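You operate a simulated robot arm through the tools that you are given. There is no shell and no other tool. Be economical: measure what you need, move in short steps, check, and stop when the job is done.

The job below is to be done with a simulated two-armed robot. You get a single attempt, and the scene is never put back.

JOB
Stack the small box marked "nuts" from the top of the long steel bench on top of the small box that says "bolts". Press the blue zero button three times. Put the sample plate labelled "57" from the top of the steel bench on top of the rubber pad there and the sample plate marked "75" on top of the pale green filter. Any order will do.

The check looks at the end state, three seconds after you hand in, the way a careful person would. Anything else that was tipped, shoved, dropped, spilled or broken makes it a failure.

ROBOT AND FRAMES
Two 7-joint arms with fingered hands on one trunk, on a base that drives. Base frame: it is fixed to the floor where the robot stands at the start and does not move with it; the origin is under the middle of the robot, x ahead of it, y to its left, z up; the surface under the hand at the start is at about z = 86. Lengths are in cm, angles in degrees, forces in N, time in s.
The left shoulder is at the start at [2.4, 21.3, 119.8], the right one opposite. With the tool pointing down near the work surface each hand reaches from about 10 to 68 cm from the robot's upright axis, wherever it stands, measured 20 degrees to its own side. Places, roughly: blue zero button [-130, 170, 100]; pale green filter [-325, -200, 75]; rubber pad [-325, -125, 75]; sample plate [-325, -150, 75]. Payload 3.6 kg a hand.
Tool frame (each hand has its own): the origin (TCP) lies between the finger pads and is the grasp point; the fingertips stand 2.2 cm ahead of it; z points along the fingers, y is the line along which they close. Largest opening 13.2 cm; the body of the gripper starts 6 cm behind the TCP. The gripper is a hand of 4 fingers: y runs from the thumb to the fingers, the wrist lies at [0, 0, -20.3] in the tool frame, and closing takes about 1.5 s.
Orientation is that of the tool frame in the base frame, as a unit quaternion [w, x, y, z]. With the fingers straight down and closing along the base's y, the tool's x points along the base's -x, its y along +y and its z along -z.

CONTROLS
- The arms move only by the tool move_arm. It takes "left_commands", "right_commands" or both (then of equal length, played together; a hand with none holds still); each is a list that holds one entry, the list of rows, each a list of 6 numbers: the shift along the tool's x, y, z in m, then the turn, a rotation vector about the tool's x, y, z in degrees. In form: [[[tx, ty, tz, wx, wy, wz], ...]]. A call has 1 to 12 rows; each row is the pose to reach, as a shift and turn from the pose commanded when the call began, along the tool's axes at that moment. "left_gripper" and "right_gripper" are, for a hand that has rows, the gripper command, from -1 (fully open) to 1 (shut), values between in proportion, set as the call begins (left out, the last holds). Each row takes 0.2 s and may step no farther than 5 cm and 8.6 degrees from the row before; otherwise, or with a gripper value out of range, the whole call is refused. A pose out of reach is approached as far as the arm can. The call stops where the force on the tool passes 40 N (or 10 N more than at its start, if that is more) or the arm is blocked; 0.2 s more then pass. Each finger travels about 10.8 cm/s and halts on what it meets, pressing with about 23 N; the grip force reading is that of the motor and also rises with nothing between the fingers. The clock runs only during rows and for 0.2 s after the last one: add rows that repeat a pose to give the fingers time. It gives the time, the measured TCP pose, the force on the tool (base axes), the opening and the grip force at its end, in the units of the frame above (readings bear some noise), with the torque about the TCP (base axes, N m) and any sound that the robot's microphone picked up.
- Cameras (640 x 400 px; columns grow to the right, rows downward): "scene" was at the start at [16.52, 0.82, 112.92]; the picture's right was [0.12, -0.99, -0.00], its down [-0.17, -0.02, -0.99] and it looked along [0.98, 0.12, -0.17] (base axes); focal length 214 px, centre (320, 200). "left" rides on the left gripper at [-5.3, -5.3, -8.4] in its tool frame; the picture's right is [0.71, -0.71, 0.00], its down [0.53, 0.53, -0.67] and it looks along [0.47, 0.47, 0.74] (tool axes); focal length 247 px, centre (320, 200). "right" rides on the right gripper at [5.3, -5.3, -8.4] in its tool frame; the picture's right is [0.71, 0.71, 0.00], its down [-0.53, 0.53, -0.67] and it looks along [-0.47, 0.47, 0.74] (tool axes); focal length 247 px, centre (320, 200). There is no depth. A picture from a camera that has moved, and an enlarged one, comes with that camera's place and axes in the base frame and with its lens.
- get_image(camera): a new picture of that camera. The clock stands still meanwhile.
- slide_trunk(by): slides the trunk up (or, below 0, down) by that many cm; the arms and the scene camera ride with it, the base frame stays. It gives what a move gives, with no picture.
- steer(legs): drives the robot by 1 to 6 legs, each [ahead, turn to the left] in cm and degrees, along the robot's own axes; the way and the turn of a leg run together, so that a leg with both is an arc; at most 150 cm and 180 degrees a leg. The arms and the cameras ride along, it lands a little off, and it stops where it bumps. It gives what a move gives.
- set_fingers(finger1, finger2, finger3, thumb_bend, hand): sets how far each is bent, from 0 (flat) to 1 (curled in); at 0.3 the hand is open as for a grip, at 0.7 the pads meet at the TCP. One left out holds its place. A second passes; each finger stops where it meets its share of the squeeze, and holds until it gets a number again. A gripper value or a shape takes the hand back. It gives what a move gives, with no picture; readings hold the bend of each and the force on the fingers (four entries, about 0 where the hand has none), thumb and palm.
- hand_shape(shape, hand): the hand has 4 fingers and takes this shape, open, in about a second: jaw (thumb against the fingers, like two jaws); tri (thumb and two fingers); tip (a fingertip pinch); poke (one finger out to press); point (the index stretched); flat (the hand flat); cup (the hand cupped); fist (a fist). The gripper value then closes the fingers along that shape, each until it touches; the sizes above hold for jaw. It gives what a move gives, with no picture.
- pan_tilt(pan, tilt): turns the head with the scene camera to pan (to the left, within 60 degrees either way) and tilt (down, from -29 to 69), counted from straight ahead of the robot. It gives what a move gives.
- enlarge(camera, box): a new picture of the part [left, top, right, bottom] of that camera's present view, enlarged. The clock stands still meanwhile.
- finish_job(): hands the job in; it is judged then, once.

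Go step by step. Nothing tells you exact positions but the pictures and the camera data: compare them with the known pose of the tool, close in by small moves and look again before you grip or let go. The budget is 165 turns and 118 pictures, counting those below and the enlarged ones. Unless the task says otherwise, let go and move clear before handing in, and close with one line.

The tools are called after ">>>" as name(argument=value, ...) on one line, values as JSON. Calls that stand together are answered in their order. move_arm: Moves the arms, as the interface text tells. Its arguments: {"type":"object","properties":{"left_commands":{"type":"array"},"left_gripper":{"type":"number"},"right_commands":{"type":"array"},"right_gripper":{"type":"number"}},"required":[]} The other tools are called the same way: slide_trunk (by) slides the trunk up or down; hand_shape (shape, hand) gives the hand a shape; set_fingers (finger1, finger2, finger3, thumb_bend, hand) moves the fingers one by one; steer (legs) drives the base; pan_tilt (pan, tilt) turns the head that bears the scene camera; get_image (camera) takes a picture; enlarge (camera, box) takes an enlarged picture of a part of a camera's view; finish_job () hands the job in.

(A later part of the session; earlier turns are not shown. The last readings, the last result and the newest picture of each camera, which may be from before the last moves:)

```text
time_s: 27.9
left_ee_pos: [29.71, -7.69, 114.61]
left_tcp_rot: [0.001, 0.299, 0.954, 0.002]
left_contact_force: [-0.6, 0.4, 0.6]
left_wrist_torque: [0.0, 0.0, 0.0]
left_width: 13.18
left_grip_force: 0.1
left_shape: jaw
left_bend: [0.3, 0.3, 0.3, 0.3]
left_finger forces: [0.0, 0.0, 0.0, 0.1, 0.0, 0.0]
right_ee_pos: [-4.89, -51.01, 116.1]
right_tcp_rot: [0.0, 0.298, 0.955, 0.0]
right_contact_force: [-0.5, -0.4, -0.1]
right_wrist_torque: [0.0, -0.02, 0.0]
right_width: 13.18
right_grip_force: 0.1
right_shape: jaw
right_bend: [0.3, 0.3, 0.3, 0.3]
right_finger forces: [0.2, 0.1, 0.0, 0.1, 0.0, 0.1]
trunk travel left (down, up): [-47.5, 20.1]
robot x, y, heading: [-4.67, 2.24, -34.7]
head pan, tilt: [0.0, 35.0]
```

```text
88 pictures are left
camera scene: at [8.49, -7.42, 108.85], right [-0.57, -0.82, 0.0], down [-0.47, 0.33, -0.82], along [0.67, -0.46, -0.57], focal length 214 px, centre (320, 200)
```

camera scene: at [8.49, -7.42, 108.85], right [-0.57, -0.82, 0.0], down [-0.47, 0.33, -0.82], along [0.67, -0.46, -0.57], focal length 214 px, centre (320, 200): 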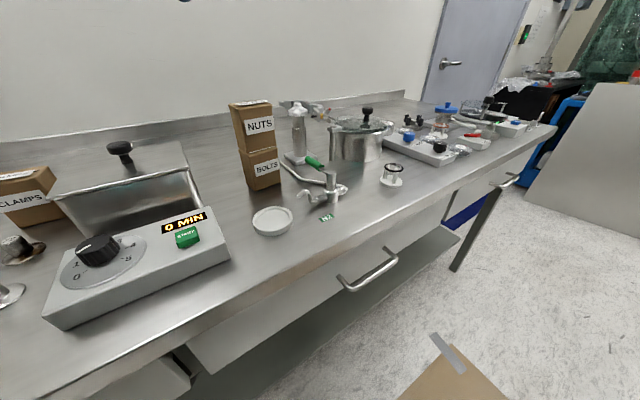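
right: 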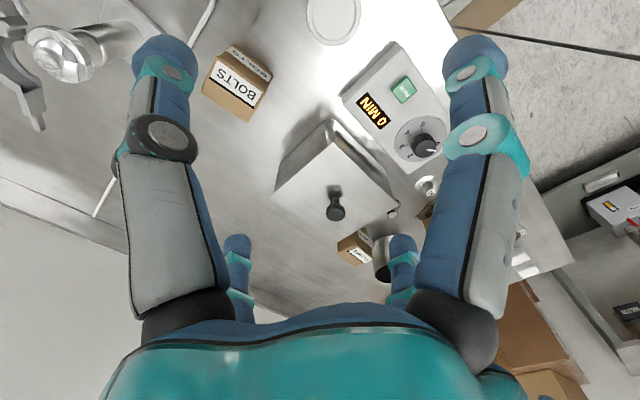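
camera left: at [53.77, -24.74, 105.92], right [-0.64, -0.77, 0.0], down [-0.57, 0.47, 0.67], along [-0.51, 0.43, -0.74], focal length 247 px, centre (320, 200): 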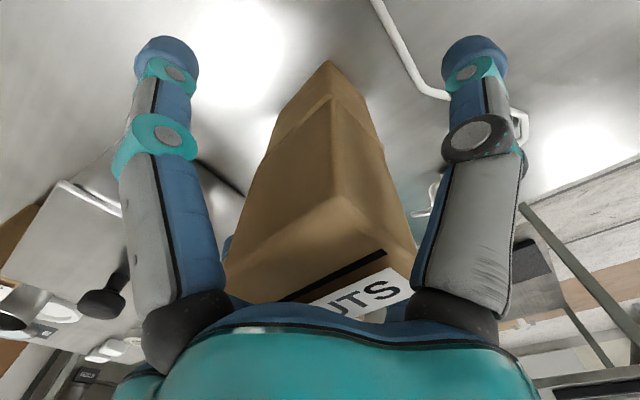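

The stack stands well. I'll tuck the hands in, back off a bit and turn around to survey the room.

>>> move_arm(left_commands=[[[0.02, 0.02, 0, 0, 0, 0], [0.05, 0.04, 0, 0, 0, 0], [0.08, 0.06, 0, 0, 0, 0], [0.08, 0.06, 0, 0, 0, 0], [0.08, 0.06, 0, 0, 0, 0]]], right_commands=[[[0.01, 0.04, 0, 0, 0, 0], [0.02, 0.08, 0, 0, 0, 0], [0.03, 0.12, 0, 0, 0, 0], [0.04, 0.16, 0, 0, 0, 0], [0.04, 0.2, 0, 0, 0, 0]]])

>>> pan_tilt(pan=-60, tilt=25)

>>> get_image(camera="scene")

>>> steer(legs=[[-12, 0], [0, -85]])

>>> get_image(camera="scene")

>>> pan_tilt(pan=0, tilt=20)

>>> get_image(camera="scene")

```text
time_s: 29.1
left_ee_pos: [26.49, 1.9, 114.6]
left_tcp_rot: [0.001, 0.298, 0.954, 0.0]
left_contact_force: [0.4, 0.9, -0.4]
left_wrist_torque: [-0.06, -0.01, 0.0]
left_width: 13.19
left_grip_force: 0.1
left_shape: jaw
left_bend: [0.3, 0.3, 0.3, 0.3]
left_finger forces: [0.0, 0.0, 0.1, 0.1, 0.1, 0.0]
right_ee_pos: [3.11, -32.04, 116.22]
right_tcp_rot: [0.0, 0.299, 0.954, -0.001]
right_contact_force: [-0.5, 0.3, -0.2]
right_wrist_torque: [-0.03, 0.0, 0.02]
right_width: 13.15
right_grip_force: 0.0
right_shape: jaw
right_bend: [0.3, 0.3, 0.3, 0.3]
right_finger forces: [0.0, 0.1, 0.0, 0.0, 0.0, 0.1]
trunk travel left (down, up): [-47.5, 20.1]
robot x, y, heading: [-5.11, 2.18, -34.4]
head pan, tilt: [0.0, 35.0]
```

```text
time_s: 30.4
left_ee_pos: [26.61, 1.55, 114.54]
left_tcp_rot: [0.0, 0.299, 0.954, 0.001]
left_contact_force: [-0.8, 0.0, 0.0]
left_wrist_torque: [0.01, 0.03, -0.01]
left_width: 13.18
left_grip_force: 0.0
left_shape: jaw
left_bend: [0.3, 0.3, 0.3, 0.3]
left_finger forces: [0.0, 0.0, 0.1, 0.0, 0.0, 0.0]
right_ee_pos: [3.07, -32.36, 116.09]
right_tcp_rot: [-0.001, 0.298, 0.955, 0.001]
right_contact_force: [-0.3, -0.1, 1.2]
right_wrist_torque: [-0.01, -0.02, -0.02]
right_width: 13.18
right_grip_force: 0.0
right_shape: jaw
right_bend: [0.3, 0.3, 0.3, 0.3]
right_finger forces: [0.0, 0.0, 0.0, 0.0, 0.1, 0.0]
trunk travel left (down, up): [-47.5, 20.1]
robot x, y, heading: [-4.29, 1.92, -34.4]
head pan, tilt: [-60.0, 25.0]
```

```text
87 pictures are left
camera scene: at [0.55, -11.61, 110.43], right [-1.0, 0.08, 0.0], down [0.03, 0.42, -0.91], along [-0.07, -0.9, -0.42], focal length 214 px, centre (320, 200)
```

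scene: 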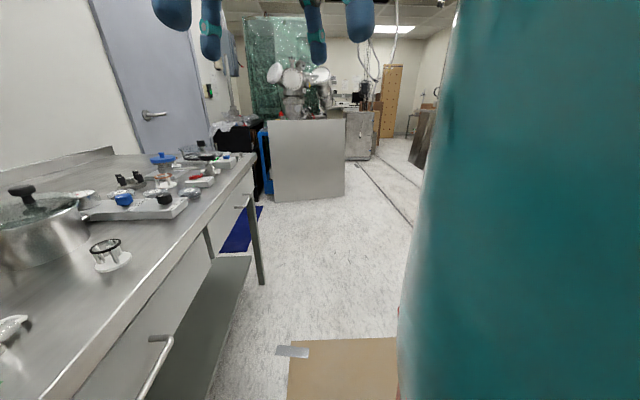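

```text
time_s: 33.9
left_ee_pos: [4.77, -16.32, 114.69]
left_tcp_rot: [0.002, 0.684, 0.73, 0.001]
left_contact_force: [-0.3, -1.1, 0.0]
left_wrist_torque: [0.0, -0.05, -0.04]
left_width: 13.19
left_grip_force: 0.0
left_shape: jaw
left_bend: [0.3, 0.3, 0.3, 0.3]
left_finger forces: [0.1, 0.0, 0.0, 0.0, 0.0, 0.0]
right_ee_pos: [-36.61, -19.13, 116.21]
right_tcp_rot: [0.0, 0.684, 0.729, 0.002]
right_contact_force: [-0.2, -0.5, -0.4]
right_wrist_torque: [0.0, -0.05, -0.02]
right_width: 13.18
right_grip_force: 0.1
right_shape: jaw
right_bend: [0.3, 0.3, 0.3, 0.3]
right_finger forces: [0.0, 0.0, 0.0, 0.0, 0.1, 0.0]
trunk travel left (down, up): [-47.5, 20.1]
robot x, y, heading: [-10.46, 8.68, -87.1]
head pan, tilt: [-60.0, 25.0]
stopped in leg 2: the robot was blocked; the commanded pose is now the measured one
```

```text
86 pictures are left
camera scene: at [-18.69, -3.87, 110.4], right [-0.54, 0.84, 0.0], down [0.36, 0.23, -0.91], along [-0.76, -0.49, -0.43], focal length 214 px, centre (320, 200)
```

scene: 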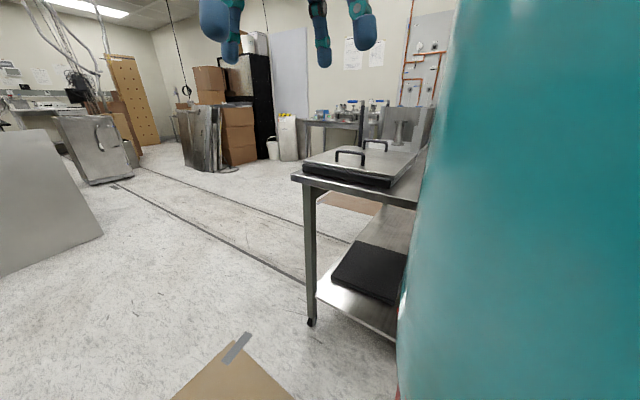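

```text
time_s: 35.2
left_ee_pos: [4.97, -16.31, 114.7]
left_tcp_rot: [0.001, 0.683, 0.73, 0.0]
left_contact_force: [-1.6, 0.3, 1.2]
left_wrist_torque: [0.02, 0.0, -0.04]
left_width: 13.22
left_grip_force: 0.0
left_shape: jaw
left_bend: [0.3, 0.3, 0.3, 0.3]
left_finger forces: [0.0, 0.0, 0.0, 0.0, 0.0, 0.1]
right_ee_pos: [-36.25, -19.1, 116.31]
right_tcp_rot: [-0.001, 0.684, 0.729, 0.0]
right_contact_force: [-0.1, -0.4, -0.1]
right_wrist_torque: [-0.04, 0.01, 0.0]
right_width: 13.18
right_grip_force: 0.1
right_shape: jaw
right_bend: [0.3, 0.3, 0.3, 0.3]
right_finger forces: [0.0, 0.0, 0.0, 0.1, 0.0, 0.1]
trunk travel left (down, up): [-47.5, 20.1]
robot x, y, heading: [-10.36, 8.6, -87.4]
head pan, tilt: [0.0, 20.0]
```

```text
85 pictures are left
camera scene: at [-10.23, -8.19, 111.23], right [-1.0, -0.05, 0.0], down [-0.02, 0.34, -0.94], along [0.04, -0.94, -0.34], focal length 214 px, centre (320, 200)
```

scene: 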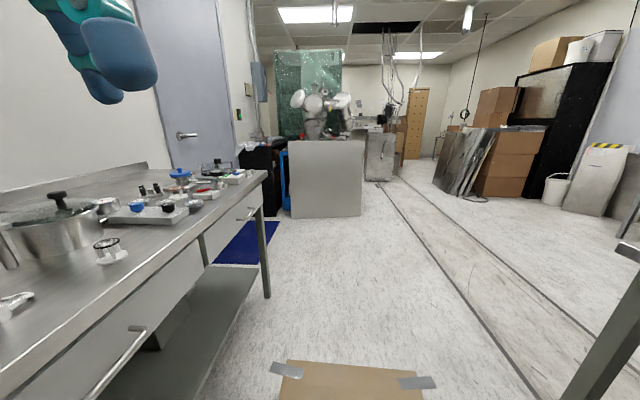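

The turn was blocked at about -87°. I'll look to the left to see what it touched before moving any further.

>>> pan_tilt(pan=60, tilt=45)

>>> get_image(camera="scene")

>>> get_image(camera="left")

>>> get_image(camera="right")

```text
time_s: 36.5
left_ee_pos: [4.95, -16.3, 114.6]
left_tcp_rot: [0.001, 0.683, 0.73, 0.001]
left_contact_force: [0.1, 0.8, 0.1]
left_wrist_torque: [-0.03, -0.03, 0.0]
left_width: 13.18
left_grip_force: 0.1
left_shape: jaw
left_bend: [0.3, 0.3, 0.3, 0.3]
left_finger forces: [0.0, 0.0, 0.1, 0.0, 0.1, 0.0]
right_ee_pos: [-36.33, -19.07, 116.28]
right_tcp_rot: [0.0, 0.684, 0.729, 0.0]
right_contact_force: [0.3, -1.1, -0.2]
right_wrist_torque: [0.01, -0.02, 0.02]
right_width: 13.2
right_grip_force: 0.0
right_shape: jaw
right_bend: [0.3, 0.3, 0.3, 0.3]
right_finger forces: [0.1, 0.0, 0.1, 0.1, 0.0, 0.0]
trunk travel left (down, up): [-47.5, 20.1]
robot x, y, heading: [-10.91, 8.9, -87.1]
head pan, tilt: [60.0, 45.0]
```

```text
84 pictures are left
camera scene: at [-3.43, -2.62, 107.37], right [-0.46, -0.89, 0.0], down [-0.63, 0.33, -0.71], along [0.63, -0.32, -0.71], focal length 214 px, centre (320, 200)
```

scene: 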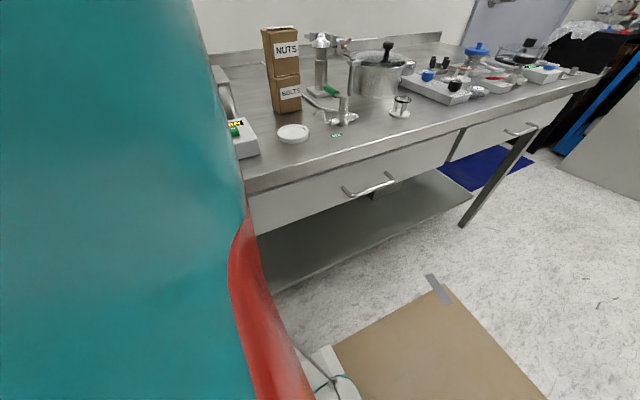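

```text
83 pictures are left
camera left: at [-0.01, -21.88, 123.06], right [-0.75, 0.66, 0.0], down [0.49, 0.56, 0.67], along [0.44, 0.5, -0.74], focal length 247 px, centre (320, 200)
```

left: 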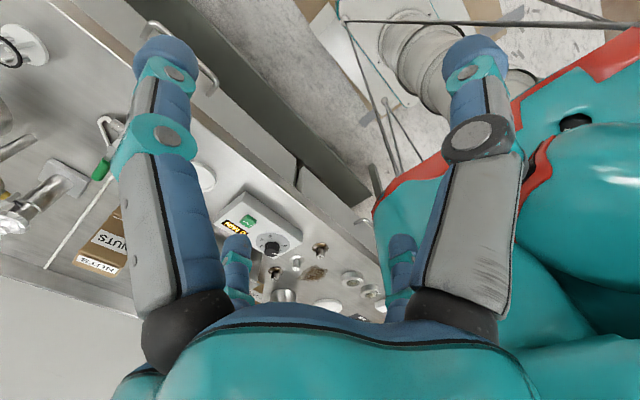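

```text
82 pictures are left
camera right: at [-41.86, -14.2, 124.57], right [0.66, 0.75, 0.0], down [0.56, -0.49, 0.67], along [0.5, -0.44, -0.74], focal length 247 px, centre (320, 200)
```

right: 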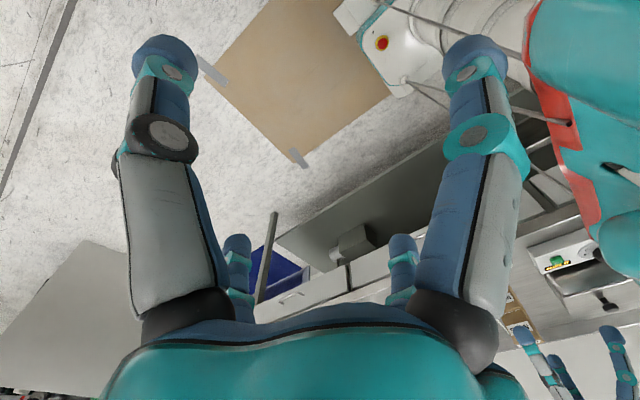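

Nothing was disturbed; the base corner probably met the bench. I'll turn back a little, back away from the bench and then carry on turning.

>>> steer(legs=[[0, 30], [-22, 0], [0, -60]])

>>> pan_tilt(pan=-60, tilt=30)

>>> get_image(camera="scene")

```text
time_s: 42.6
left_ee_pos: [-21.18, -1.78, 114.83]
left_tcp_rot: [0.003, 0.843, 0.538, 0.001]
left_contact_force: [-0.7, -0.2, 0.6]
left_wrist_torque: [-0.02, -0.04, -0.03]
left_width: 13.22
left_grip_force: 0.0
left_shape: jaw
left_bend: [0.3, 0.3, 0.3, 0.3]
left_finger forces: [0.1, 0.1, 0.1, 0.0, 0.0, 0.0]
right_ee_pos: [-58.65, 15.52, 116.2]
right_tcp_rot: [0.0, 0.843, 0.539, 0.001]
right_contact_force: [-0.4, 0.4, -1.2]
right_wrist_torque: [-0.02, -0.05, -0.01]
right_width: 13.22
right_grip_force: 0.0
right_shape: jaw
right_bend: [0.3, 0.3, 0.3, 0.3]
right_finger forces: [0.0, 0.1, 0.0, 0.0, 0.0, 0.1]
trunk travel left (down, up): [-47.5, 20.1]
robot x, y, heading: [-19.88, 25.8, -116.2]
head pan, tilt: [60.0, 45.0]
stopped in leg 3: the robot was blocked; the commanded pose is now the measured one
```

```text
time_s: 44.6
left_ee_pos: [-20.99, -2.04, 114.68]
left_tcp_rot: [0.002, 0.843, 0.538, 0.001]
left_contact_force: [-0.1, -0.8, -0.1]
left_wrist_torque: [-0.04, 0.0, -0.01]
left_width: 13.18
left_grip_force: 0.0
left_shape: jaw
left_bend: [0.3, 0.3, 0.3, 0.3]
left_finger forces: [0.0, 0.1, 0.0, 0.0, 0.0, 0.0]
right_ee_pos: [-58.54, 15.23, 116.38]
right_tcp_rot: [0.0, 0.843, 0.538, -0.001]
right_contact_force: [-0.1, 0.3, 0.7]
right_wrist_torque: [-0.01, 0.01, 0.0]
right_width: 13.22
right_grip_force: 0.0
right_shape: jaw
right_bend: [0.3, 0.3, 0.3, 0.3]
right_finger forces: [0.1, 0.1, 0.0, 0.1, 0.0, 0.0]
trunk travel left (down, up): [-47.5, 20.1]
robot x, y, heading: [-19.62, 26.21, -116.6]
head pan, tilt: [-60.0, 30.0]
```

```text
81 pictures are left
camera scene: at [-32.52, 18.67, 109.63], right [-0.06, 1.0, 0.0], down [0.5, 0.03, -0.87], along [-0.86, -0.06, -0.5], focal length 214 px, centre (320, 200)
```

scene: 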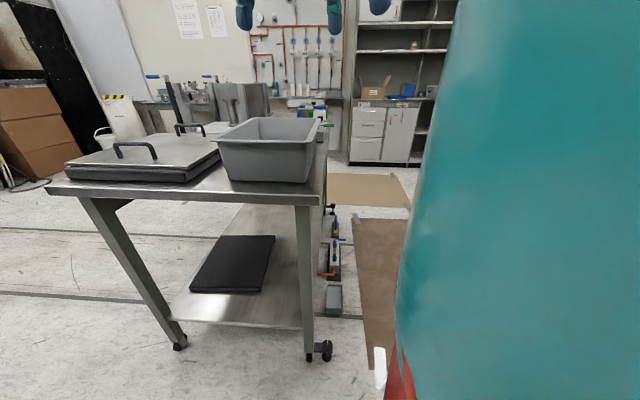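

A cart stands at x<-78, y from -51 to 10, so the gap here is tight. I'll turn back to the left and look toward +y to find open floor.

>>> steer(legs=[[0, 116]])

>>> pan_tilt(pan=60, tilt=25)

>>> get_image(camera="scene")

```text
time_s: 47.6
left_ee_pos: [2.66, 9.28, 114.84]
left_tcp_rot: [-0.001, 0.502, 0.865, 0.0]
left_contact_force: [0.6, 0.9, -0.5]
left_wrist_torque: [-0.02, 0.01, -0.01]
left_width: 13.19
left_grip_force: 0.1
left_shape: jaw
left_bend: [0.3, 0.3, 0.3, 0.3]
left_finger forces: [0.1, 0.0, 0.0, 0.0, 0.0, 0.0]
right_ee_pos: [-33.19, -11.38, 116.39]
right_tcp_rot: [-0.002, 0.5, 0.866, 0.0]
right_contact_force: [0.3, -0.3, 0.0]
right_wrist_torque: [-0.02, 0.03, -0.01]
right_width: 13.18
right_grip_force: 0.1
right_shape: jaw
right_bend: [0.3, 0.3, 0.3, 0.3]
right_finger forces: [0.0, 0.0, 0.0, 0.0, 0.0, 0.0]
trunk travel left (down, up): [-47.5, 20.1]
robot x, y, heading: [-23.61, 24.94, -61.0]
head pan, tilt: [-60.0, 30.0]
stopped in leg 1: the robot was blocked; the commanded pose is now the measured one
```

```text
time_s: 49.6
left_ee_pos: [2.14, 9.19, 114.85]
left_tcp_rot: [0.002, 0.501, 0.865, 0.001]
left_contact_force: [0.9, 0.2, 0.5]
left_wrist_torque: [0.01, -0.01, 0.03]
left_width: 13.2
left_grip_force: 0.0
left_shape: jaw
left_bend: [0.3, 0.3, 0.3, 0.3]
left_finger forces: [0.1, 0.1, 0.0, 0.0, 0.1, 0.0]
right_ee_pos: [-33.51, -11.47, 116.32]
right_tcp_rot: [-0.001, 0.5, 0.866, 0.0]
right_contact_force: [0.3, -0.4, 0.0]
right_wrist_torque: [0.0, -0.03, -0.01]
right_width: 13.19
right_grip_force: 0.0
right_shape: jaw
right_bend: [0.3, 0.3, 0.3, 0.3]
right_finger forces: [0.1, 0.0, 0.0, 0.0, 0.0, 0.0]
trunk travel left (down, up): [-47.5, 20.1]
robot x, y, heading: [-23.66, 24.35, -61.1]
head pan, tilt: [60.0, 25.0]
```

```text
80 pictures are left
camera scene: at [-10.85, 17.91, 110.43], right [-0.02, -1.0, 0.0], down [-0.42, 0.01, -0.91], along [0.91, -0.02, -0.42], focal length 214 px, centre (320, 200)
```

scene: 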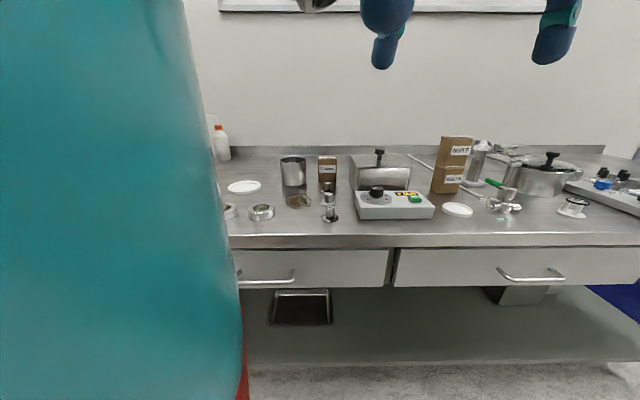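

The base seems to be roughly a 68 cm square, so I need about 50 cm clearance from the bench edge. I'll back up another 18 cm and turn left.

>>> steer(legs=[[-18, 0], [0, 61]])

>>> get_image(camera="scene")

```text
time_s: 53.5
left_ee_pos: [-4.0, 52.66, 114.81]
left_tcp_rot: [0.001, 0.055, 0.998, -0.001]
left_contact_force: [0.1, 0.8, -0.5]
left_wrist_torque: [-0.08, 0.01, -0.02]
left_width: 13.21
left_grip_force: 0.1
left_shape: jaw
left_bend: [0.3, 0.3, 0.3, 0.3]
left_finger forces: [0.0, 0.0, 0.1, 0.0, 0.0, 0.0]
right_ee_pos: [-8.22, 11.52, 116.72]
right_tcp_rot: [0.002, 0.053, 0.999, -0.006]
right_contact_force: [-0.3, 0.5, 0.4]
right_wrist_torque: [-0.07, 0.01, 0.01]
right_width: 13.19
right_grip_force: 0.1
right_shape: jaw
right_bend: [0.3, 0.3, 0.3, 0.3]
right_finger forces: [0.0, 0.0, 0.0, 0.0, 0.0, 0.1]
trunk travel left (down, up): [-47.5, 20.1]
robot x, y, heading: [-32.74, 36.85, -6.1]
head pan, tilt: [60.0, 25.0]
stopped in leg 2: the robot was blocked; the commanded pose is now the measured one
```

```text
79 pictures are left
camera scene: at [-19.67, 43.87, 110.4], right [0.81, -0.59, 0.0], down [-0.25, -0.34, -0.9], along [0.53, 0.73, -0.43], focal length 214 px, centre (320, 200)
```

scene: 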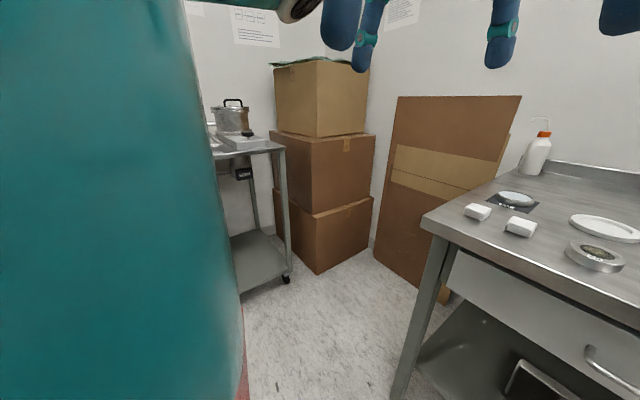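

Blocked again at -6°; the likely culprit is the cart at the right rear. I'll look there.

>>> pan_tilt(pan=-60, tilt=60)

>>> get_image(camera="scene")

>>> get_image(camera="right")

>>> get_image(camera="left")

```text
time_s: 55.5
left_ee_pos: [-3.97, 52.18, 114.87]
left_tcp_rot: [0.001, 0.056, 0.998, 0.001]
left_contact_force: [0.0, -0.2, 0.1]
left_wrist_torque: [-0.03, -0.02, 0.01]
left_width: 13.22
left_grip_force: 0.0
left_shape: jaw
left_bend: [0.3, 0.3, 0.3, 0.3]
left_finger forces: [0.0, 0.1, 0.0, 0.1, 0.0, 0.1]
right_ee_pos: [-8.34, 11.07, 116.62]
right_tcp_rot: [0.0, 0.054, 0.999, -0.002]
right_contact_force: [0.0, -0.1, 1.3]
right_wrist_torque: [-0.01, 0.03, 0.0]
right_width: 13.19
right_grip_force: 0.1
right_shape: jaw
right_bend: [0.3, 0.3, 0.3, 0.3]
right_finger forces: [0.0, 0.0, 0.0, 0.0, 0.0, 0.0]
trunk travel left (down, up): [-47.5, 20.1]
robot x, y, heading: [-32.19, 36.61, -6.2]
head pan, tilt: [-60.0, 60.0]
```

```text
78 pictures are left
camera scene: at [-22.41, 29.9, 105.42], right [-0.91, -0.4, 0.0], down [-0.35, 0.79, -0.5], along [0.2, -0.46, -0.87], focal length 214 px, centre (320, 200)
```

scene: 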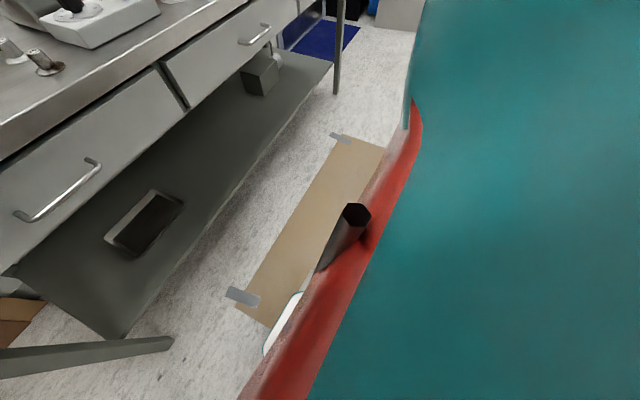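

```text
77 pictures are left
camera right: at [-14.14, 6.22, 124.85], right [-0.63, 0.78, 0.0], down [0.58, 0.47, 0.67], along [0.52, 0.41, -0.75], focal length 247 px, centre (320, 200)
```

right: 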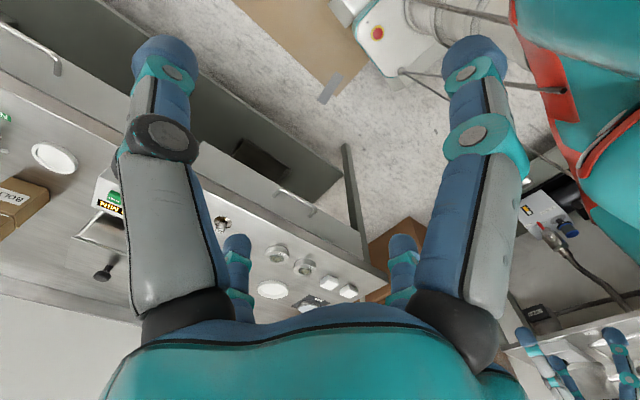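

```text
76 pictures are left
camera left: at [0.71, 46.24, 123.34], right [-0.78, -0.62, 0.0], down [-0.47, 0.58, 0.67], along [-0.41, 0.52, -0.74], focal length 247 px, centre (320, 200)
```

left: 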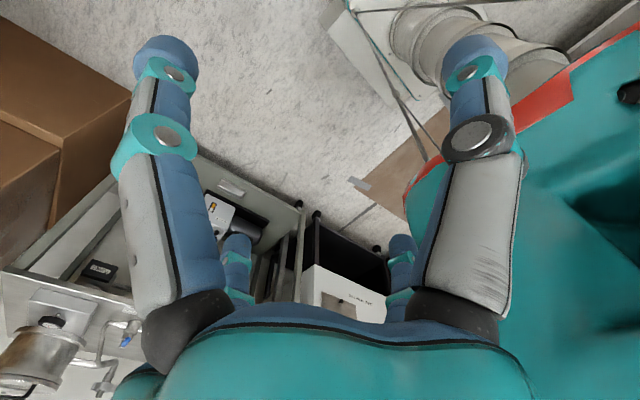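

I'll ease forward a few cm, away from the cart behind, and continue the left turn.

>>> steer(legs=[[5, 0], [0, 50]])

>>> pan_tilt(pan=60, tilt=30)

>>> get_image(camera="scene")

```text
time_s: 58.2
left_ee_pos: [-15.35, 66.03, 114.98]
left_tcp_rot: [0.001, -0.283, 0.959, 0.0]
left_contact_force: [0.3, 0.5, 0.6]
left_wrist_torque: [-0.05, 0.01, -0.03]
left_width: 13.2
left_grip_force: 0.2
left_shape: jaw
left_bend: [0.3, 0.3, 0.3, 0.3]
left_finger forces: [0.1, 0.0, 0.1, 0.0, 0.0, 0.0]
right_ee_pos: [7.35, 31.67, 116.72]
right_tcp_rot: [0.003, -0.285, 0.959, -0.002]
right_contact_force: [-0.8, 0.8, 1.1]
right_wrist_torque: [0.01, -0.01, 0.0]
right_width: 13.19
right_grip_force: 0.1
right_shape: jaw
right_bend: [0.3, 0.3, 0.3, 0.3]
right_finger forces: [0.0, 0.0, 0.0, 0.0, 0.1, 0.0]
trunk travel left (down, up): [-47.5, 20.1]
robot x, y, heading: [-26.08, 34.21, 33.4]
head pan, tilt: [-60.0, 60.0]
stopped in leg 2: the robot was blocked; the commanded pose is now the measured one
```

```text
time_s: 60.2
left_ee_pos: [-15.11, 65.89, 115.02]
left_tcp_rot: [0.001, -0.284, 0.959, 0.002]
left_contact_force: [0.6, 0.0, -0.2]
left_wrist_torque: [0.05, 0.0, 0.0]
left_width: 13.2
left_grip_force: 0.1
left_shape: jaw
left_bend: [0.3, 0.3, 0.3, 0.3]
left_finger forces: [0.0, 0.0, 0.0, 0.0, 0.1, 0.0]
right_ee_pos: [7.6, 31.43, 116.64]
right_tcp_rot: [0.0, -0.284, 0.959, -0.001]
right_contact_force: [-0.3, -0.4, 0.7]
right_wrist_torque: [0.01, 0.01, 0.0]
right_width: 13.19
right_grip_force: 0.0
right_shape: jaw
right_bend: [0.3, 0.3, 0.3, 0.3]
right_finger forces: [0.1, 0.0, 0.0, 0.0, 0.0, 0.0]
trunk travel left (down, up): [-47.5, 20.1]
robot x, y, heading: [-26.24, 34.06, 33.4]
head pan, tilt: [60.0, 30.0]
```

```text
75 pictures are left
camera scene: at [-20.79, 47.11, 109.63], right [1.0, 0.06, 0.0], down [0.03, -0.5, -0.87], along [-0.05, 0.86, -0.5], focal length 214 px, centre (320, 200)
```

scene: 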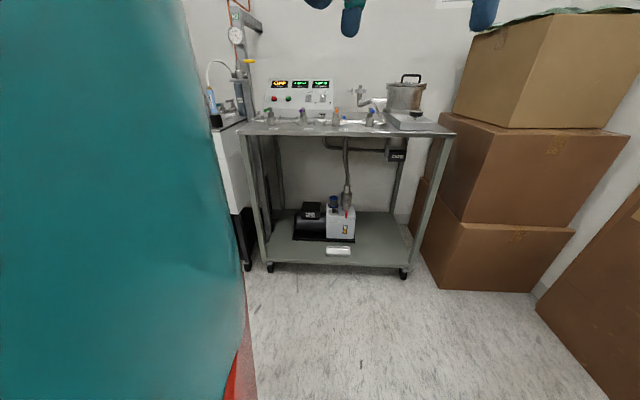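

Open floor lies toward +y, and the target button is past the left of that frame. I'll back up 5 cm and continue left to heading 90.

>>> steer(legs=[[-5, 0], [3, 20], [10, 37]])

>>> get_image(camera="scene")

```text
time_s: 63.1
left_ee_pos: [-33.47, 69.28, 114.98]
left_tcp_rot: [0.0, -0.53, 0.848, 0.0]
left_contact_force: [-0.4, 0.1, -0.5]
left_wrist_torque: [-0.01, -0.03, 0.04]
left_width: 13.21
left_grip_force: 0.1
left_shape: jaw
left_bend: [0.3, 0.3, 0.3, 0.3]
left_finger forces: [0.0, 0.0, 0.1, 0.1, 0.0, 0.1]
right_ee_pos: [3.94, 51.73, 116.77]
right_tcp_rot: [0.002, -0.532, 0.847, -0.001]
right_contact_force: [-0.2, 0.0, 0.4]
right_wrist_torque: [-0.01, -0.07, -0.02]
right_width: 13.23
right_grip_force: 0.0
right_shape: jaw
right_bend: [0.3, 0.3, 0.3, 0.3]
right_finger forces: [0.0, 0.0, 0.0, 0.1, 0.1, 0.1]
trunk travel left (down, up): [-47.5, 20.1]
robot x, y, heading: [-24.5, 35.33, 66.3]
head pan, tilt: [60.0, 30.0]
stopped in leg 3: the robot was blocked; the commanded pose is now the measured one
```

```text
74 pictures are left
camera scene: at [-27.6, 49.71, 109.59], right [0.8, 0.6, 0.0], down [0.3, -0.4, -0.86], along [-0.52, 0.69, -0.5], focal length 214 px, centre (320, 200)
```

scene: 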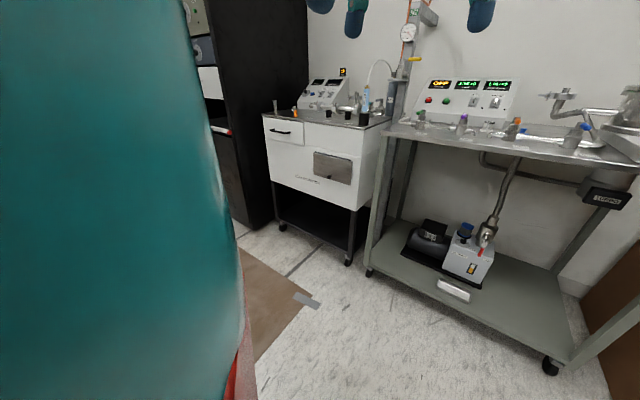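

I'll make another small back-and-turn step to reach heading 90, then drive out past the bench.

>>> steer(legs=[[-6, 0], [0, 30]])

```text
time_s: 65.5
left_ee_pos: [-51.21, 54.92, 115.11]
left_tcp_rot: [0.0, 0.727, -0.686, -0.003]
left_contact_force: [0.3, 0.6, -0.3]
left_wrist_torque: [-0.01, 0.0, -0.04]
left_width: 13.19
left_grip_force: 0.1
left_shape: jaw
left_bend: [0.3, 0.3, 0.3, 0.3]
left_finger forces: [0.0, 0.0, 0.0, 0.0, 0.0, 0.1]
right_ee_pos: [-9.99, 57.76, 116.59]
right_tcp_rot: [-0.001, 0.728, -0.686, -0.001]
right_contact_force: [-0.3, 0.4, -0.5]
right_wrist_torque: [0.0, -0.01, 0.04]
right_width: 13.21
right_grip_force: 0.0
right_shape: jaw
right_bend: [0.3, 0.3, 0.3, 0.3]
right_finger forces: [0.0, 0.1, 0.0, 0.1, 0.0, 0.0]
trunk travel left (down, up): [-47.5, 20.1]
robot x, y, heading: [-25.22, 29.98, 95.6]
head pan, tilt: [60.0, 30.0]
```

Heading is now 96°. I'll drive forward into the open floor and look around.

>>> steer(legs=[[38, 0], [0, 40]])

>>> pan_tilt(pan=0, tilt=25)

>>> get_image(camera="scene")

```text
time_s: 69.9
left_ee_pos: [-65.04, 69.9, 115.2]
left_tcp_rot: [0.0, 0.92, -0.392, -0.002]
left_contact_force: [0.6, 0.6, -0.2]
left_wrist_torque: [-0.03, 0.02, -0.03]
left_width: 13.2
left_grip_force: 0.0
left_shape: jaw
left_bend: [0.3, 0.3, 0.3, 0.3]
left_finger forces: [0.0, 0.0, 0.0, 0.0, 0.0, 0.0]
right_ee_pos: [-35.27, 98.93, 116.66]
right_tcp_rot: [-0.001, 0.92, -0.391, 0.0]
right_contact_force: [-0.3, 0.4, -0.2]
right_wrist_torque: [0.01, 0.01, 0.02]
right_width: 13.22
right_grip_force: 0.1
right_shape: jaw
right_bend: [0.3, 0.3, 0.3, 0.3]
right_finger forces: [0.0, 0.0, 0.0, 0.0, 0.0, 0.0]
trunk travel left (down, up): [-47.5, 20.1]
robot x, y, heading: [-26.88, 69.77, 135.8]
head pan, tilt: [60.0, 30.0]
```

```text
time_s: 71.2
left_ee_pos: [-64.9, 69.89, 115.14]
left_tcp_rot: [0.001, 0.92, -0.393, -0.002]
left_contact_force: [-0.6, -0.8, -0.9]
left_wrist_torque: [-0.01, -0.01, -0.02]
left_width: 13.2
left_grip_force: 0.1
left_shape: jaw
left_bend: [0.3, 0.3, 0.3, 0.3]
left_finger forces: [0.1, 0.0, 0.1, 0.0, 0.0, 0.1]
right_ee_pos: [-35.36, 98.88, 116.87]
right_tcp_rot: [0.001, 0.92, -0.392, 0.0]
right_contact_force: [-0.6, 0.9, -0.6]
right_wrist_torque: [0.01, -0.01, -0.01]
right_width: 13.19
right_grip_force: 0.1
right_shape: jaw
right_bend: [0.3, 0.3, 0.3, 0.3]
right_finger forces: [0.1, 0.1, 0.1, 0.0, 0.0, 0.0]
trunk travel left (down, up): [-47.5, 20.1]
robot x, y, heading: [-26.68, 69.52, 136.0]
head pan, tilt: [0.0, 25.0]
```

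```text
73 pictures are left
camera scene: at [-39.4, 81.31, 110.42], right [0.7, 0.72, 0.0], down [0.3, -0.29, -0.91], along [-0.65, 0.63, -0.42], focal length 214 px, centre (320, 200)
```

scene: 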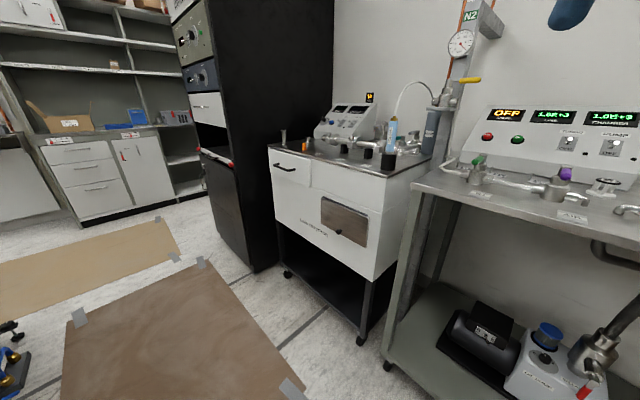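

The white cabinet with the sloped control panel at about (-130, 170) should hold the blue zero button. I'll drive to about (-108, 88) and face it.

>>> steer(legs=[[0, 31.5], [83, 0], [0, -77]])

>>> pan_tilt(pan=10, tilt=20)

>>> get_image(camera="scene")

```text
time_s: 79.6
left_ee_pos: [-143.83, 104.74, 115.33]
left_tcp_rot: [0.002, 0.82, -0.572, -0.004]
left_contact_force: [-0.5, -0.4, 0.3]
left_wrist_torque: [-0.02, 0.04, 0.02]
left_width: 13.21
left_grip_force: 0.1
left_shape: jaw
left_bend: [0.3, 0.3, 0.3, 0.3]
left_finger forces: [0.0, 0.1, 0.1, 0.0, 0.0, 0.1]
right_ee_pos: [-105.21, 119.39, 116.81]
right_tcp_rot: [0.001, 0.82, -0.572, 0.0]
right_contact_force: [0.8, 0.2, 0.1]
right_wrist_torque: [-0.03, 0.05, 0.04]
right_width: 13.2
right_grip_force: 0.0
right_shape: jaw
right_bend: [0.3, 0.3, 0.3, 0.3]
right_finger forces: [0.1, 0.0, 0.1, 0.0, 0.0, 0.0]
trunk travel left (down, up): [-47.5, 20.1]
robot x, y, heading: [-112.65, 87.33, 110.8]
head pan, tilt: [0.0, 25.0]
stopped in leg 3: the robot was blocked; the commanded pose is now the measured one
```

```text
time_s: 80.3
left_ee_pos: [-144.21, 104.42, 115.29]
left_tcp_rot: [0.0, 0.82, -0.572, -0.003]
left_contact_force: [-0.5, -0.1, 0.7]
left_wrist_torque: [-0.01, -0.04, -0.01]
left_width: 13.18
left_grip_force: 0.0
left_shape: jaw
left_bend: [0.3, 0.3, 0.3, 0.3]
left_finger forces: [0.0, 0.1, 0.0, 0.0, 0.0, 0.0]
right_ee_pos: [-105.38, 119.16, 116.77]
right_tcp_rot: [0.0, 0.82, -0.572, -0.001]
right_contact_force: [0.3, 0.5, 0.1]
right_wrist_torque: [0.01, -0.01, 0.02]
right_width: 13.19
right_grip_force: 0.1
right_shape: jaw
right_bend: [0.3, 0.3, 0.3, 0.3]
right_finger forces: [0.0, 0.0, 0.0, 0.0, 0.1, 0.1]
trunk travel left (down, up): [-47.5, 20.1]
robot x, y, heading: [-112.49, 86.99, 111.0]
head pan, tilt: [10.0, 20.0]
```

```text
72 pictures are left
camera scene: at [-120.61, 102.52, 111.23], right [0.86, 0.51, 0.0], down [0.18, -0.29, -0.94], along [-0.48, 0.81, -0.34], focal length 214 px, centre (320, 200)
```

scene: 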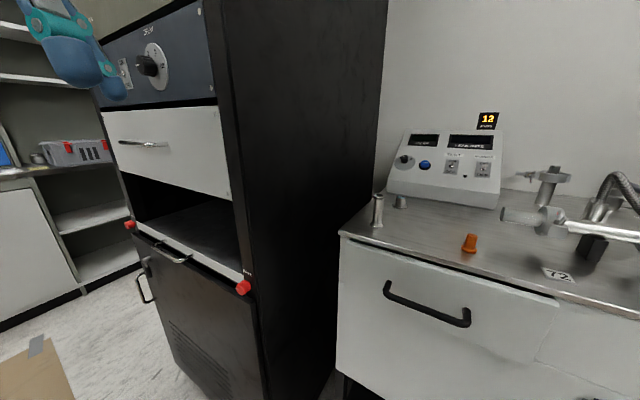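

The blue button is visible on the white console. Let me zoom in to read the labels.

>>> enlarge(camera="scene", box=[370, 100, 530, 220])

```text
3.33 times, centred on (450, 160) of scene
camera zoom: at [-120.61, 102.52, 111.23], right [0.86, 0.51, 0.0], down [0.18, -0.29, -0.94], along [-0.48, 0.81, -0.34], focal length 715 px, centre (-113, 333)
```

zoom: 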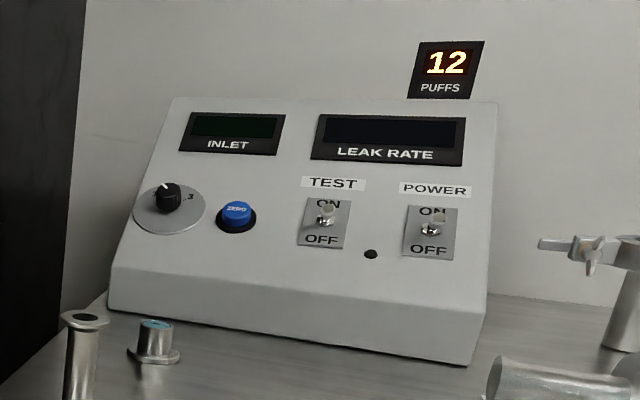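

I see the ZERO button. I'll back up a little, square up to heading 90, then drive in.

>>> steer(legs=[[-9, 0], [0, -21], [14, 0]])

>>> pan_tilt(pan=10, tilt=20)

>>> get_image(camera="scene")

```text
time_s: 83.5
left_ee_pos: [-132.63, 120.68, 115.38]
left_tcp_rot: [-0.001, -0.701, 0.713, 0.003]
left_contact_force: [-0.2, -0.4, 0.1]
left_wrist_torque: [-0.03, 0.0, 0.01]
left_width: 13.24
left_grip_force: 0.1
left_shape: jaw
left_bend: [0.3, 0.3, 0.3, 0.3]
left_finger forces: [0.0, 0.0, 0.0, 0.1, 0.0, 0.1]
right_ee_pos: [-91.13, 120.26, 116.89]
right_tcp_rot: [0.0, -0.701, 0.713, 0.0]
right_contact_force: [-0.7, 1.2, -0.8]
right_wrist_torque: [0.0, -0.01, 0.0]
right_width: 13.19
right_grip_force: 0.0
right_shape: jaw
right_bend: [0.3, 0.3, 0.3, 0.3]
right_finger forces: [0.0, 0.0, 0.0, 0.0, 0.1, 0.1]
trunk travel left (down, up): [-47.5, 20.1]
robot x, y, heading: [-110.25, 93.61, 89.3]
head pan, tilt: [10.0, 20.0]
```

```text
time_s: 84.1
left_ee_pos: [-132.61, 120.54, 115.26]
left_tcp_rot: [0.001, -0.702, 0.713, 0.003]
left_contact_force: [0.1, 0.1, 0.6]
left_wrist_torque: [-0.01, 0.03, 0.0]
left_width: 13.17
left_grip_force: 0.1
left_shape: jaw
left_bend: [0.3, 0.3, 0.3, 0.3]
left_finger forces: [0.0, 0.0, 0.0, 0.0, 0.0, 0.0]
right_ee_pos: [-91.35, 120.25, 116.8]
right_tcp_rot: [0.0, -0.702, 0.712, -0.001]
right_contact_force: [-0.7, -0.3, -0.3]
right_wrist_torque: [0.02, 0.01, -0.01]
right_width: 13.18
right_grip_force: 0.1
right_shape: jaw
right_bend: [0.3, 0.3, 0.3, 0.3]
right_finger forces: [0.0, 0.0, 0.1, 0.0, 0.0, 0.1]
trunk travel left (down, up): [-47.5, 20.1]
robot x, y, heading: [-109.67, 93.26, 89.3]
head pan, tilt: [10.0, 20.0]
```

```text
70 pictures are left
camera scene: at [-111.96, 110.1, 111.23], right [0.99, 0.17, 0.0], down [0.06, -0.34, -0.94], along [-0.16, 0.93, -0.34], focal length 214 px, centre (320, 200)
```

scene: 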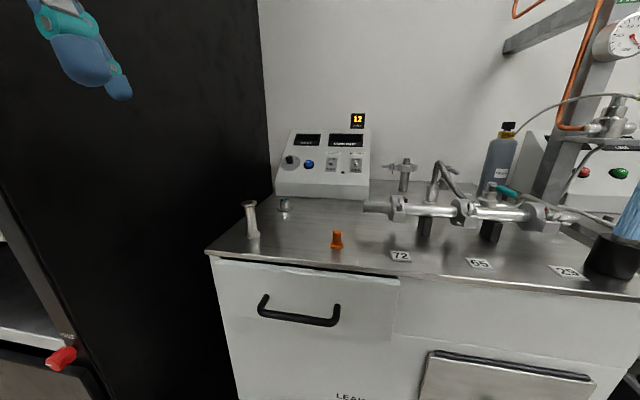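

I triangulate the button at about (-126.3, 172, 99.8) on a face sloping roughly 45°. I'll move in 6 cm, set the left hand to poke and tilt it 45° at a stand-off.

>>> steer(legs=[[6, 0]])

>>> hand_shape(hand="left", shape="poke")

>>> move_arm(left_commands=[[[-0.03, -0.01, 0, 0, -7.5, 0], [-0.06, -0.02, 0, 0, -15, 0], [-0.09, -0.03, 0, 0, -22.5, 0], [-0.12, -0.04, 0, 0, -30, 0], [-0.15, -0.05, 0, 0, -37.5, 0], [-0.18, -0.063, 0, 0, -45, 0], [-0.21, -0.063, 0, 0, -45, 0], [-0.25, -0.063, 0, 0, -45, 0], [-0.25, -0.063, 0, 0, -45, 0]]])

>>> get_image(camera="scene")

>>> get_image(camera="left")

```text
time_s: 85.1
left_ee_pos: [-132.74, 125.08, 116.46]
left_tcp_rot: [0.012, -0.706, 0.708, 0.021]
left_contact_force: [0.1, -0.2, 0.6]
left_wrist_torque: [-0.01, 0.01, 0.0]
left_width: 13.19
left_grip_force: 0.0
left_shape: jaw
left_bend: [0.3, 0.3, 0.3, 0.3]
left_finger forces: [0.0, 0.0, 0.0, 0.0, 0.0, 0.1]
right_ee_pos: [-90.74, 124.89, 116.86]
right_tcp_rot: [0.001, -0.702, 0.712, 0.001]
right_contact_force: [-0.2, 0.8, -0.8]
right_wrist_torque: [-0.02, -0.01, 0.01]
right_width: 13.21
right_grip_force: 0.1
right_shape: jaw
right_bend: [0.3, 0.3, 0.3, 0.3]
right_finger forces: [0.0, 0.0, 0.0, 0.1, 0.0, 0.0]
trunk travel left (down, up): [-47.5, 20.1]
robot x, y, heading: [-110.46, 98.02, 90.3]
head pan, tilt: [10.0, 20.0]
stopped in leg 1: the robot was blocked; the commanded pose is now the measured one
```

```text
time_s: 86.0
left_ee_pos: [-132.78, 125.15, 116.38]
left_tcp_rot: [0.012, -0.707, 0.707, 0.02]
left_contact_force: [-1.2, -0.6, -0.4]
left_wrist_torque: [-0.02, 0.02, -0.02]
left_width: 0.02
left_grip_force: 0.0
left_shape: poke
left_bend: [1.0, 1.0, 1.0, 0.91]
left_finger forces: [0.0, 0.0, 0.0, 0.0, 0.0, 0.0]
right_ee_pos: [-90.61, 124.84, 116.78]
right_tcp_rot: [0.002, -0.703, 0.711, 0.002]
right_contact_force: [0.1, 0.6, 1.0]
right_wrist_torque: [-0.02, 0.0, 0.02]
right_width: 13.19
right_grip_force: 0.2
right_shape: jaw
right_bend: [0.3, 0.3, 0.3, 0.3]
right_finger forces: [0.0, 0.1, 0.0, 0.1, 0.0, 0.1]
trunk travel left (down, up): [-47.5, 20.1]
robot x, y, heading: [-109.96, 98.18, 90.5]
head pan, tilt: [10.0, 20.0]
```

```text
time_s: 87.1
left_ee_pos: [-128.5, 140.47, 115.73]
left_tcp_rot: [0.206, -0.656, 0.689, 0.229]
left_contact_force: [0.2, 0.6, 0.7]
left_wrist_torque: [-0.03, 0.01, 0.0]
left_width: 0.0
left_grip_force: 0.1
left_shape: poke
left_bend: [1.0, 1.0, 1.0, 0.91]
left_finger forces: [0.0, 0.0, 0.0, 0.0, 0.0, 0.1]
right_ee_pos: [-89.62, 127.05, 114.37]
right_tcp_rot: [0.006, 0.712, -0.702, 0.021]
right_contact_force: [-0.2, 1.2, -0.6]
right_wrist_torque: [-0.06, 0.0, -0.05]
right_width: 13.18
right_grip_force: 0.2
right_shape: jaw
right_bend: [0.3, 0.3, 0.3, 0.3]
right_finger forces: [0.1, 0.1, 0.0, 0.1, 0.0, 0.1]
trunk travel left (down, up): [-47.5, 20.1]
robot x, y, heading: [-110.5, 97.87, 91.4]
head pan, tilt: [10.0, 20.0]
stopped in row 5 (left hand): the arm was blocked; the commanded pose is now the measured one
```

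```text
69 pictures are left
camera scene: at [-111.84, 106.51, 112.76], right [0.98, 0.2, 0.0], down [0.06, -0.26, -0.96], along [-0.19, 0.94, -0.27], focal length 214 px, centre (320, 200)
```

scene: 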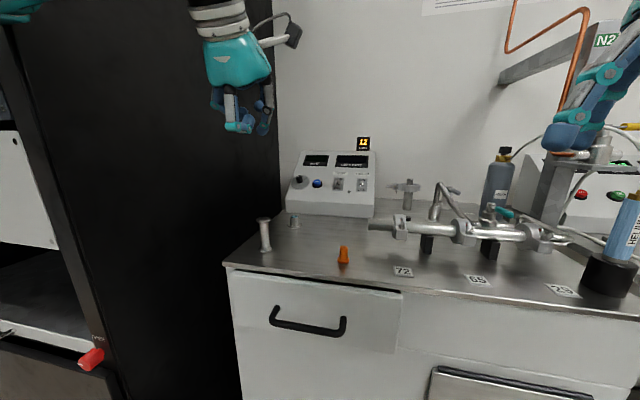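

```text
68 pictures are left
camera left: at [-122.8, 139.73, 125.38], right [0.67, -0.6, -0.45], down [-0.54, -0.8, 0.26], along [-0.51, 0.07, -0.86], focal length 247 px, centre (320, 200)
```

left: 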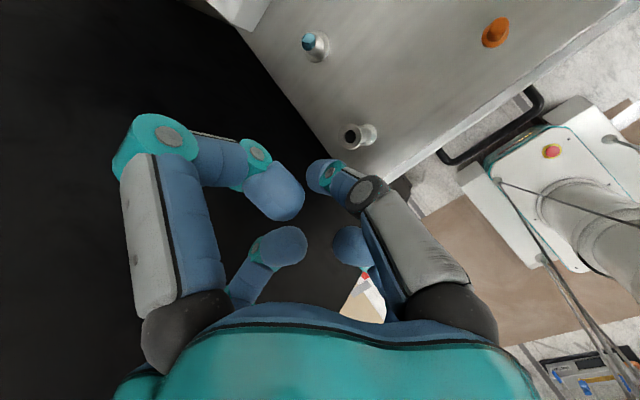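

The left arm was blocked and the body seems to have swayed. I'll check the state again without moving.

>>> move_arm(left_commands=[[[0, 0, 0, 0, 0, 0], [0, 0, 0, 0, 0, 0]]])

>>> get_image(camera="scene")

>>> get_image(camera="right")

```text
time_s: 87.4
left_ee_pos: [-126.99, 143.47, 113.45]
left_tcp_rot: [0.203, -0.623, 0.722, 0.224]
left_contact_force: [0.3, -0.2, -0.4]
left_wrist_torque: [0.02, -0.02, 0.02]
left_width: 0.02
left_grip_force: 0.1
left_shape: poke
left_bend: [1.0, 1.0, 1.0, 0.91]
left_finger forces: [0.0, 0.0, 0.0, 0.0, 0.0, 0.1]
right_ee_pos: [-89.54, 129.29, 110.97]
right_tcp_rot: [0.028, 0.734, -0.676, 0.061]
right_contact_force: [0.8, 0.1, -1.2]
right_wrist_torque: [-0.02, 0.02, -0.01]
right_width: 13.18
right_grip_force: 0.1
right_shape: jaw
right_bend: [0.3, 0.3, 0.3, 0.3]
right_finger forces: [0.0, 0.0, 0.0, 0.0, 0.0, 0.0]
trunk travel left (down, up): [-47.5, 20.1]
robot x, y, heading: [-110.67, 98.06, 91.6]
head pan, tilt: [10.0, 20.0]
stopped in row 1 (left hand): the arm was blocked; the commanded pose is now the measured one
```

```text
67 pictures are left
camera scene: at [-111.83, 105.9, 112.94], right [0.98, 0.2, 0.0], down [0.06, -0.26, -0.96], along [-0.2, 0.94, -0.27], focal length 214 px, centre (320, 200)
```

scene: 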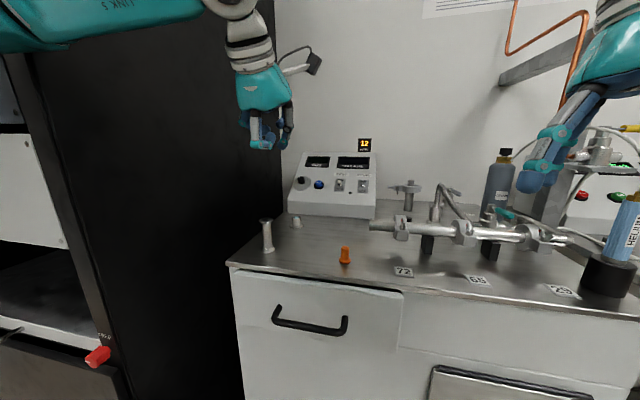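

```text
66 pictures are left
camera right: at [-84.2, 125.42, 120.14], right [-0.65, -0.76, 0.06], down [-0.6, 0.56, 0.57], along [-0.47, 0.34, -0.82], focal length 247 px, centre (320, 200)
```

right: 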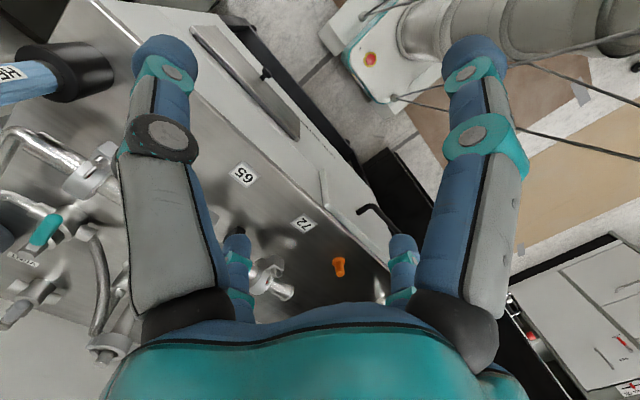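

The base seems to be wedged on the cabinet's front and pitched back. I'll back off to level out.

>>> steer(legs=[[-7, 0]])

>>> get_image(camera="scene")

```text
time_s: 88.2
left_ee_pos: [-124.51, 150.05, 108.18]
left_tcp_rot: [0.187, -0.591, 0.76, 0.197]
left_contact_force: [0.4, -0.5, -0.5]
left_wrist_torque: [-0.04, -0.06, -0.06]
left_width: 0.01
left_grip_force: 0.0
left_shape: poke
left_bend: [1.0, 1.0, 1.0, 0.91]
left_finger forces: [0.0, 0.1, 0.0, 0.0, 0.0, 0.0]
right_ee_pos: [-89.98, 135.09, 105.23]
right_tcp_rot: [0.075, 0.755, -0.641, 0.115]
right_contact_force: [1.2, -0.1, 0.1]
right_wrist_torque: [-0.02, 0.06, -0.05]
right_width: 13.2
right_grip_force: 0.1
right_shape: jaw
right_bend: [0.3, 0.3, 0.3, 0.3]
right_finger forces: [0.1, 0.0, 0.0, 0.0, 0.1, 0.0]
trunk travel left (down, up): [-47.5, 20.1]
robot x, y, heading: [-111.06, 96.76, 92.7]
head pan, tilt: [10.0, 20.0]
stopped in leg 1: the robot was blocked; the commanded pose is now the measured one
```

```text
65 pictures are left
camera scene: at [-111.9, 106.89, 112.29], right [0.98, 0.22, 0.0], down [0.06, -0.28, -0.96], along [-0.21, 0.94, -0.28], focal length 214 px, centre (320, 200)
```

scene: 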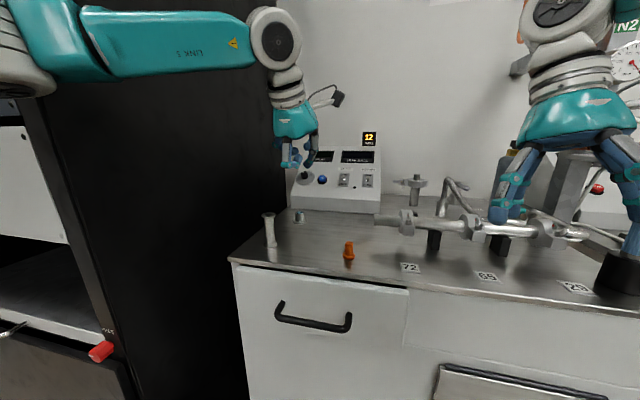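

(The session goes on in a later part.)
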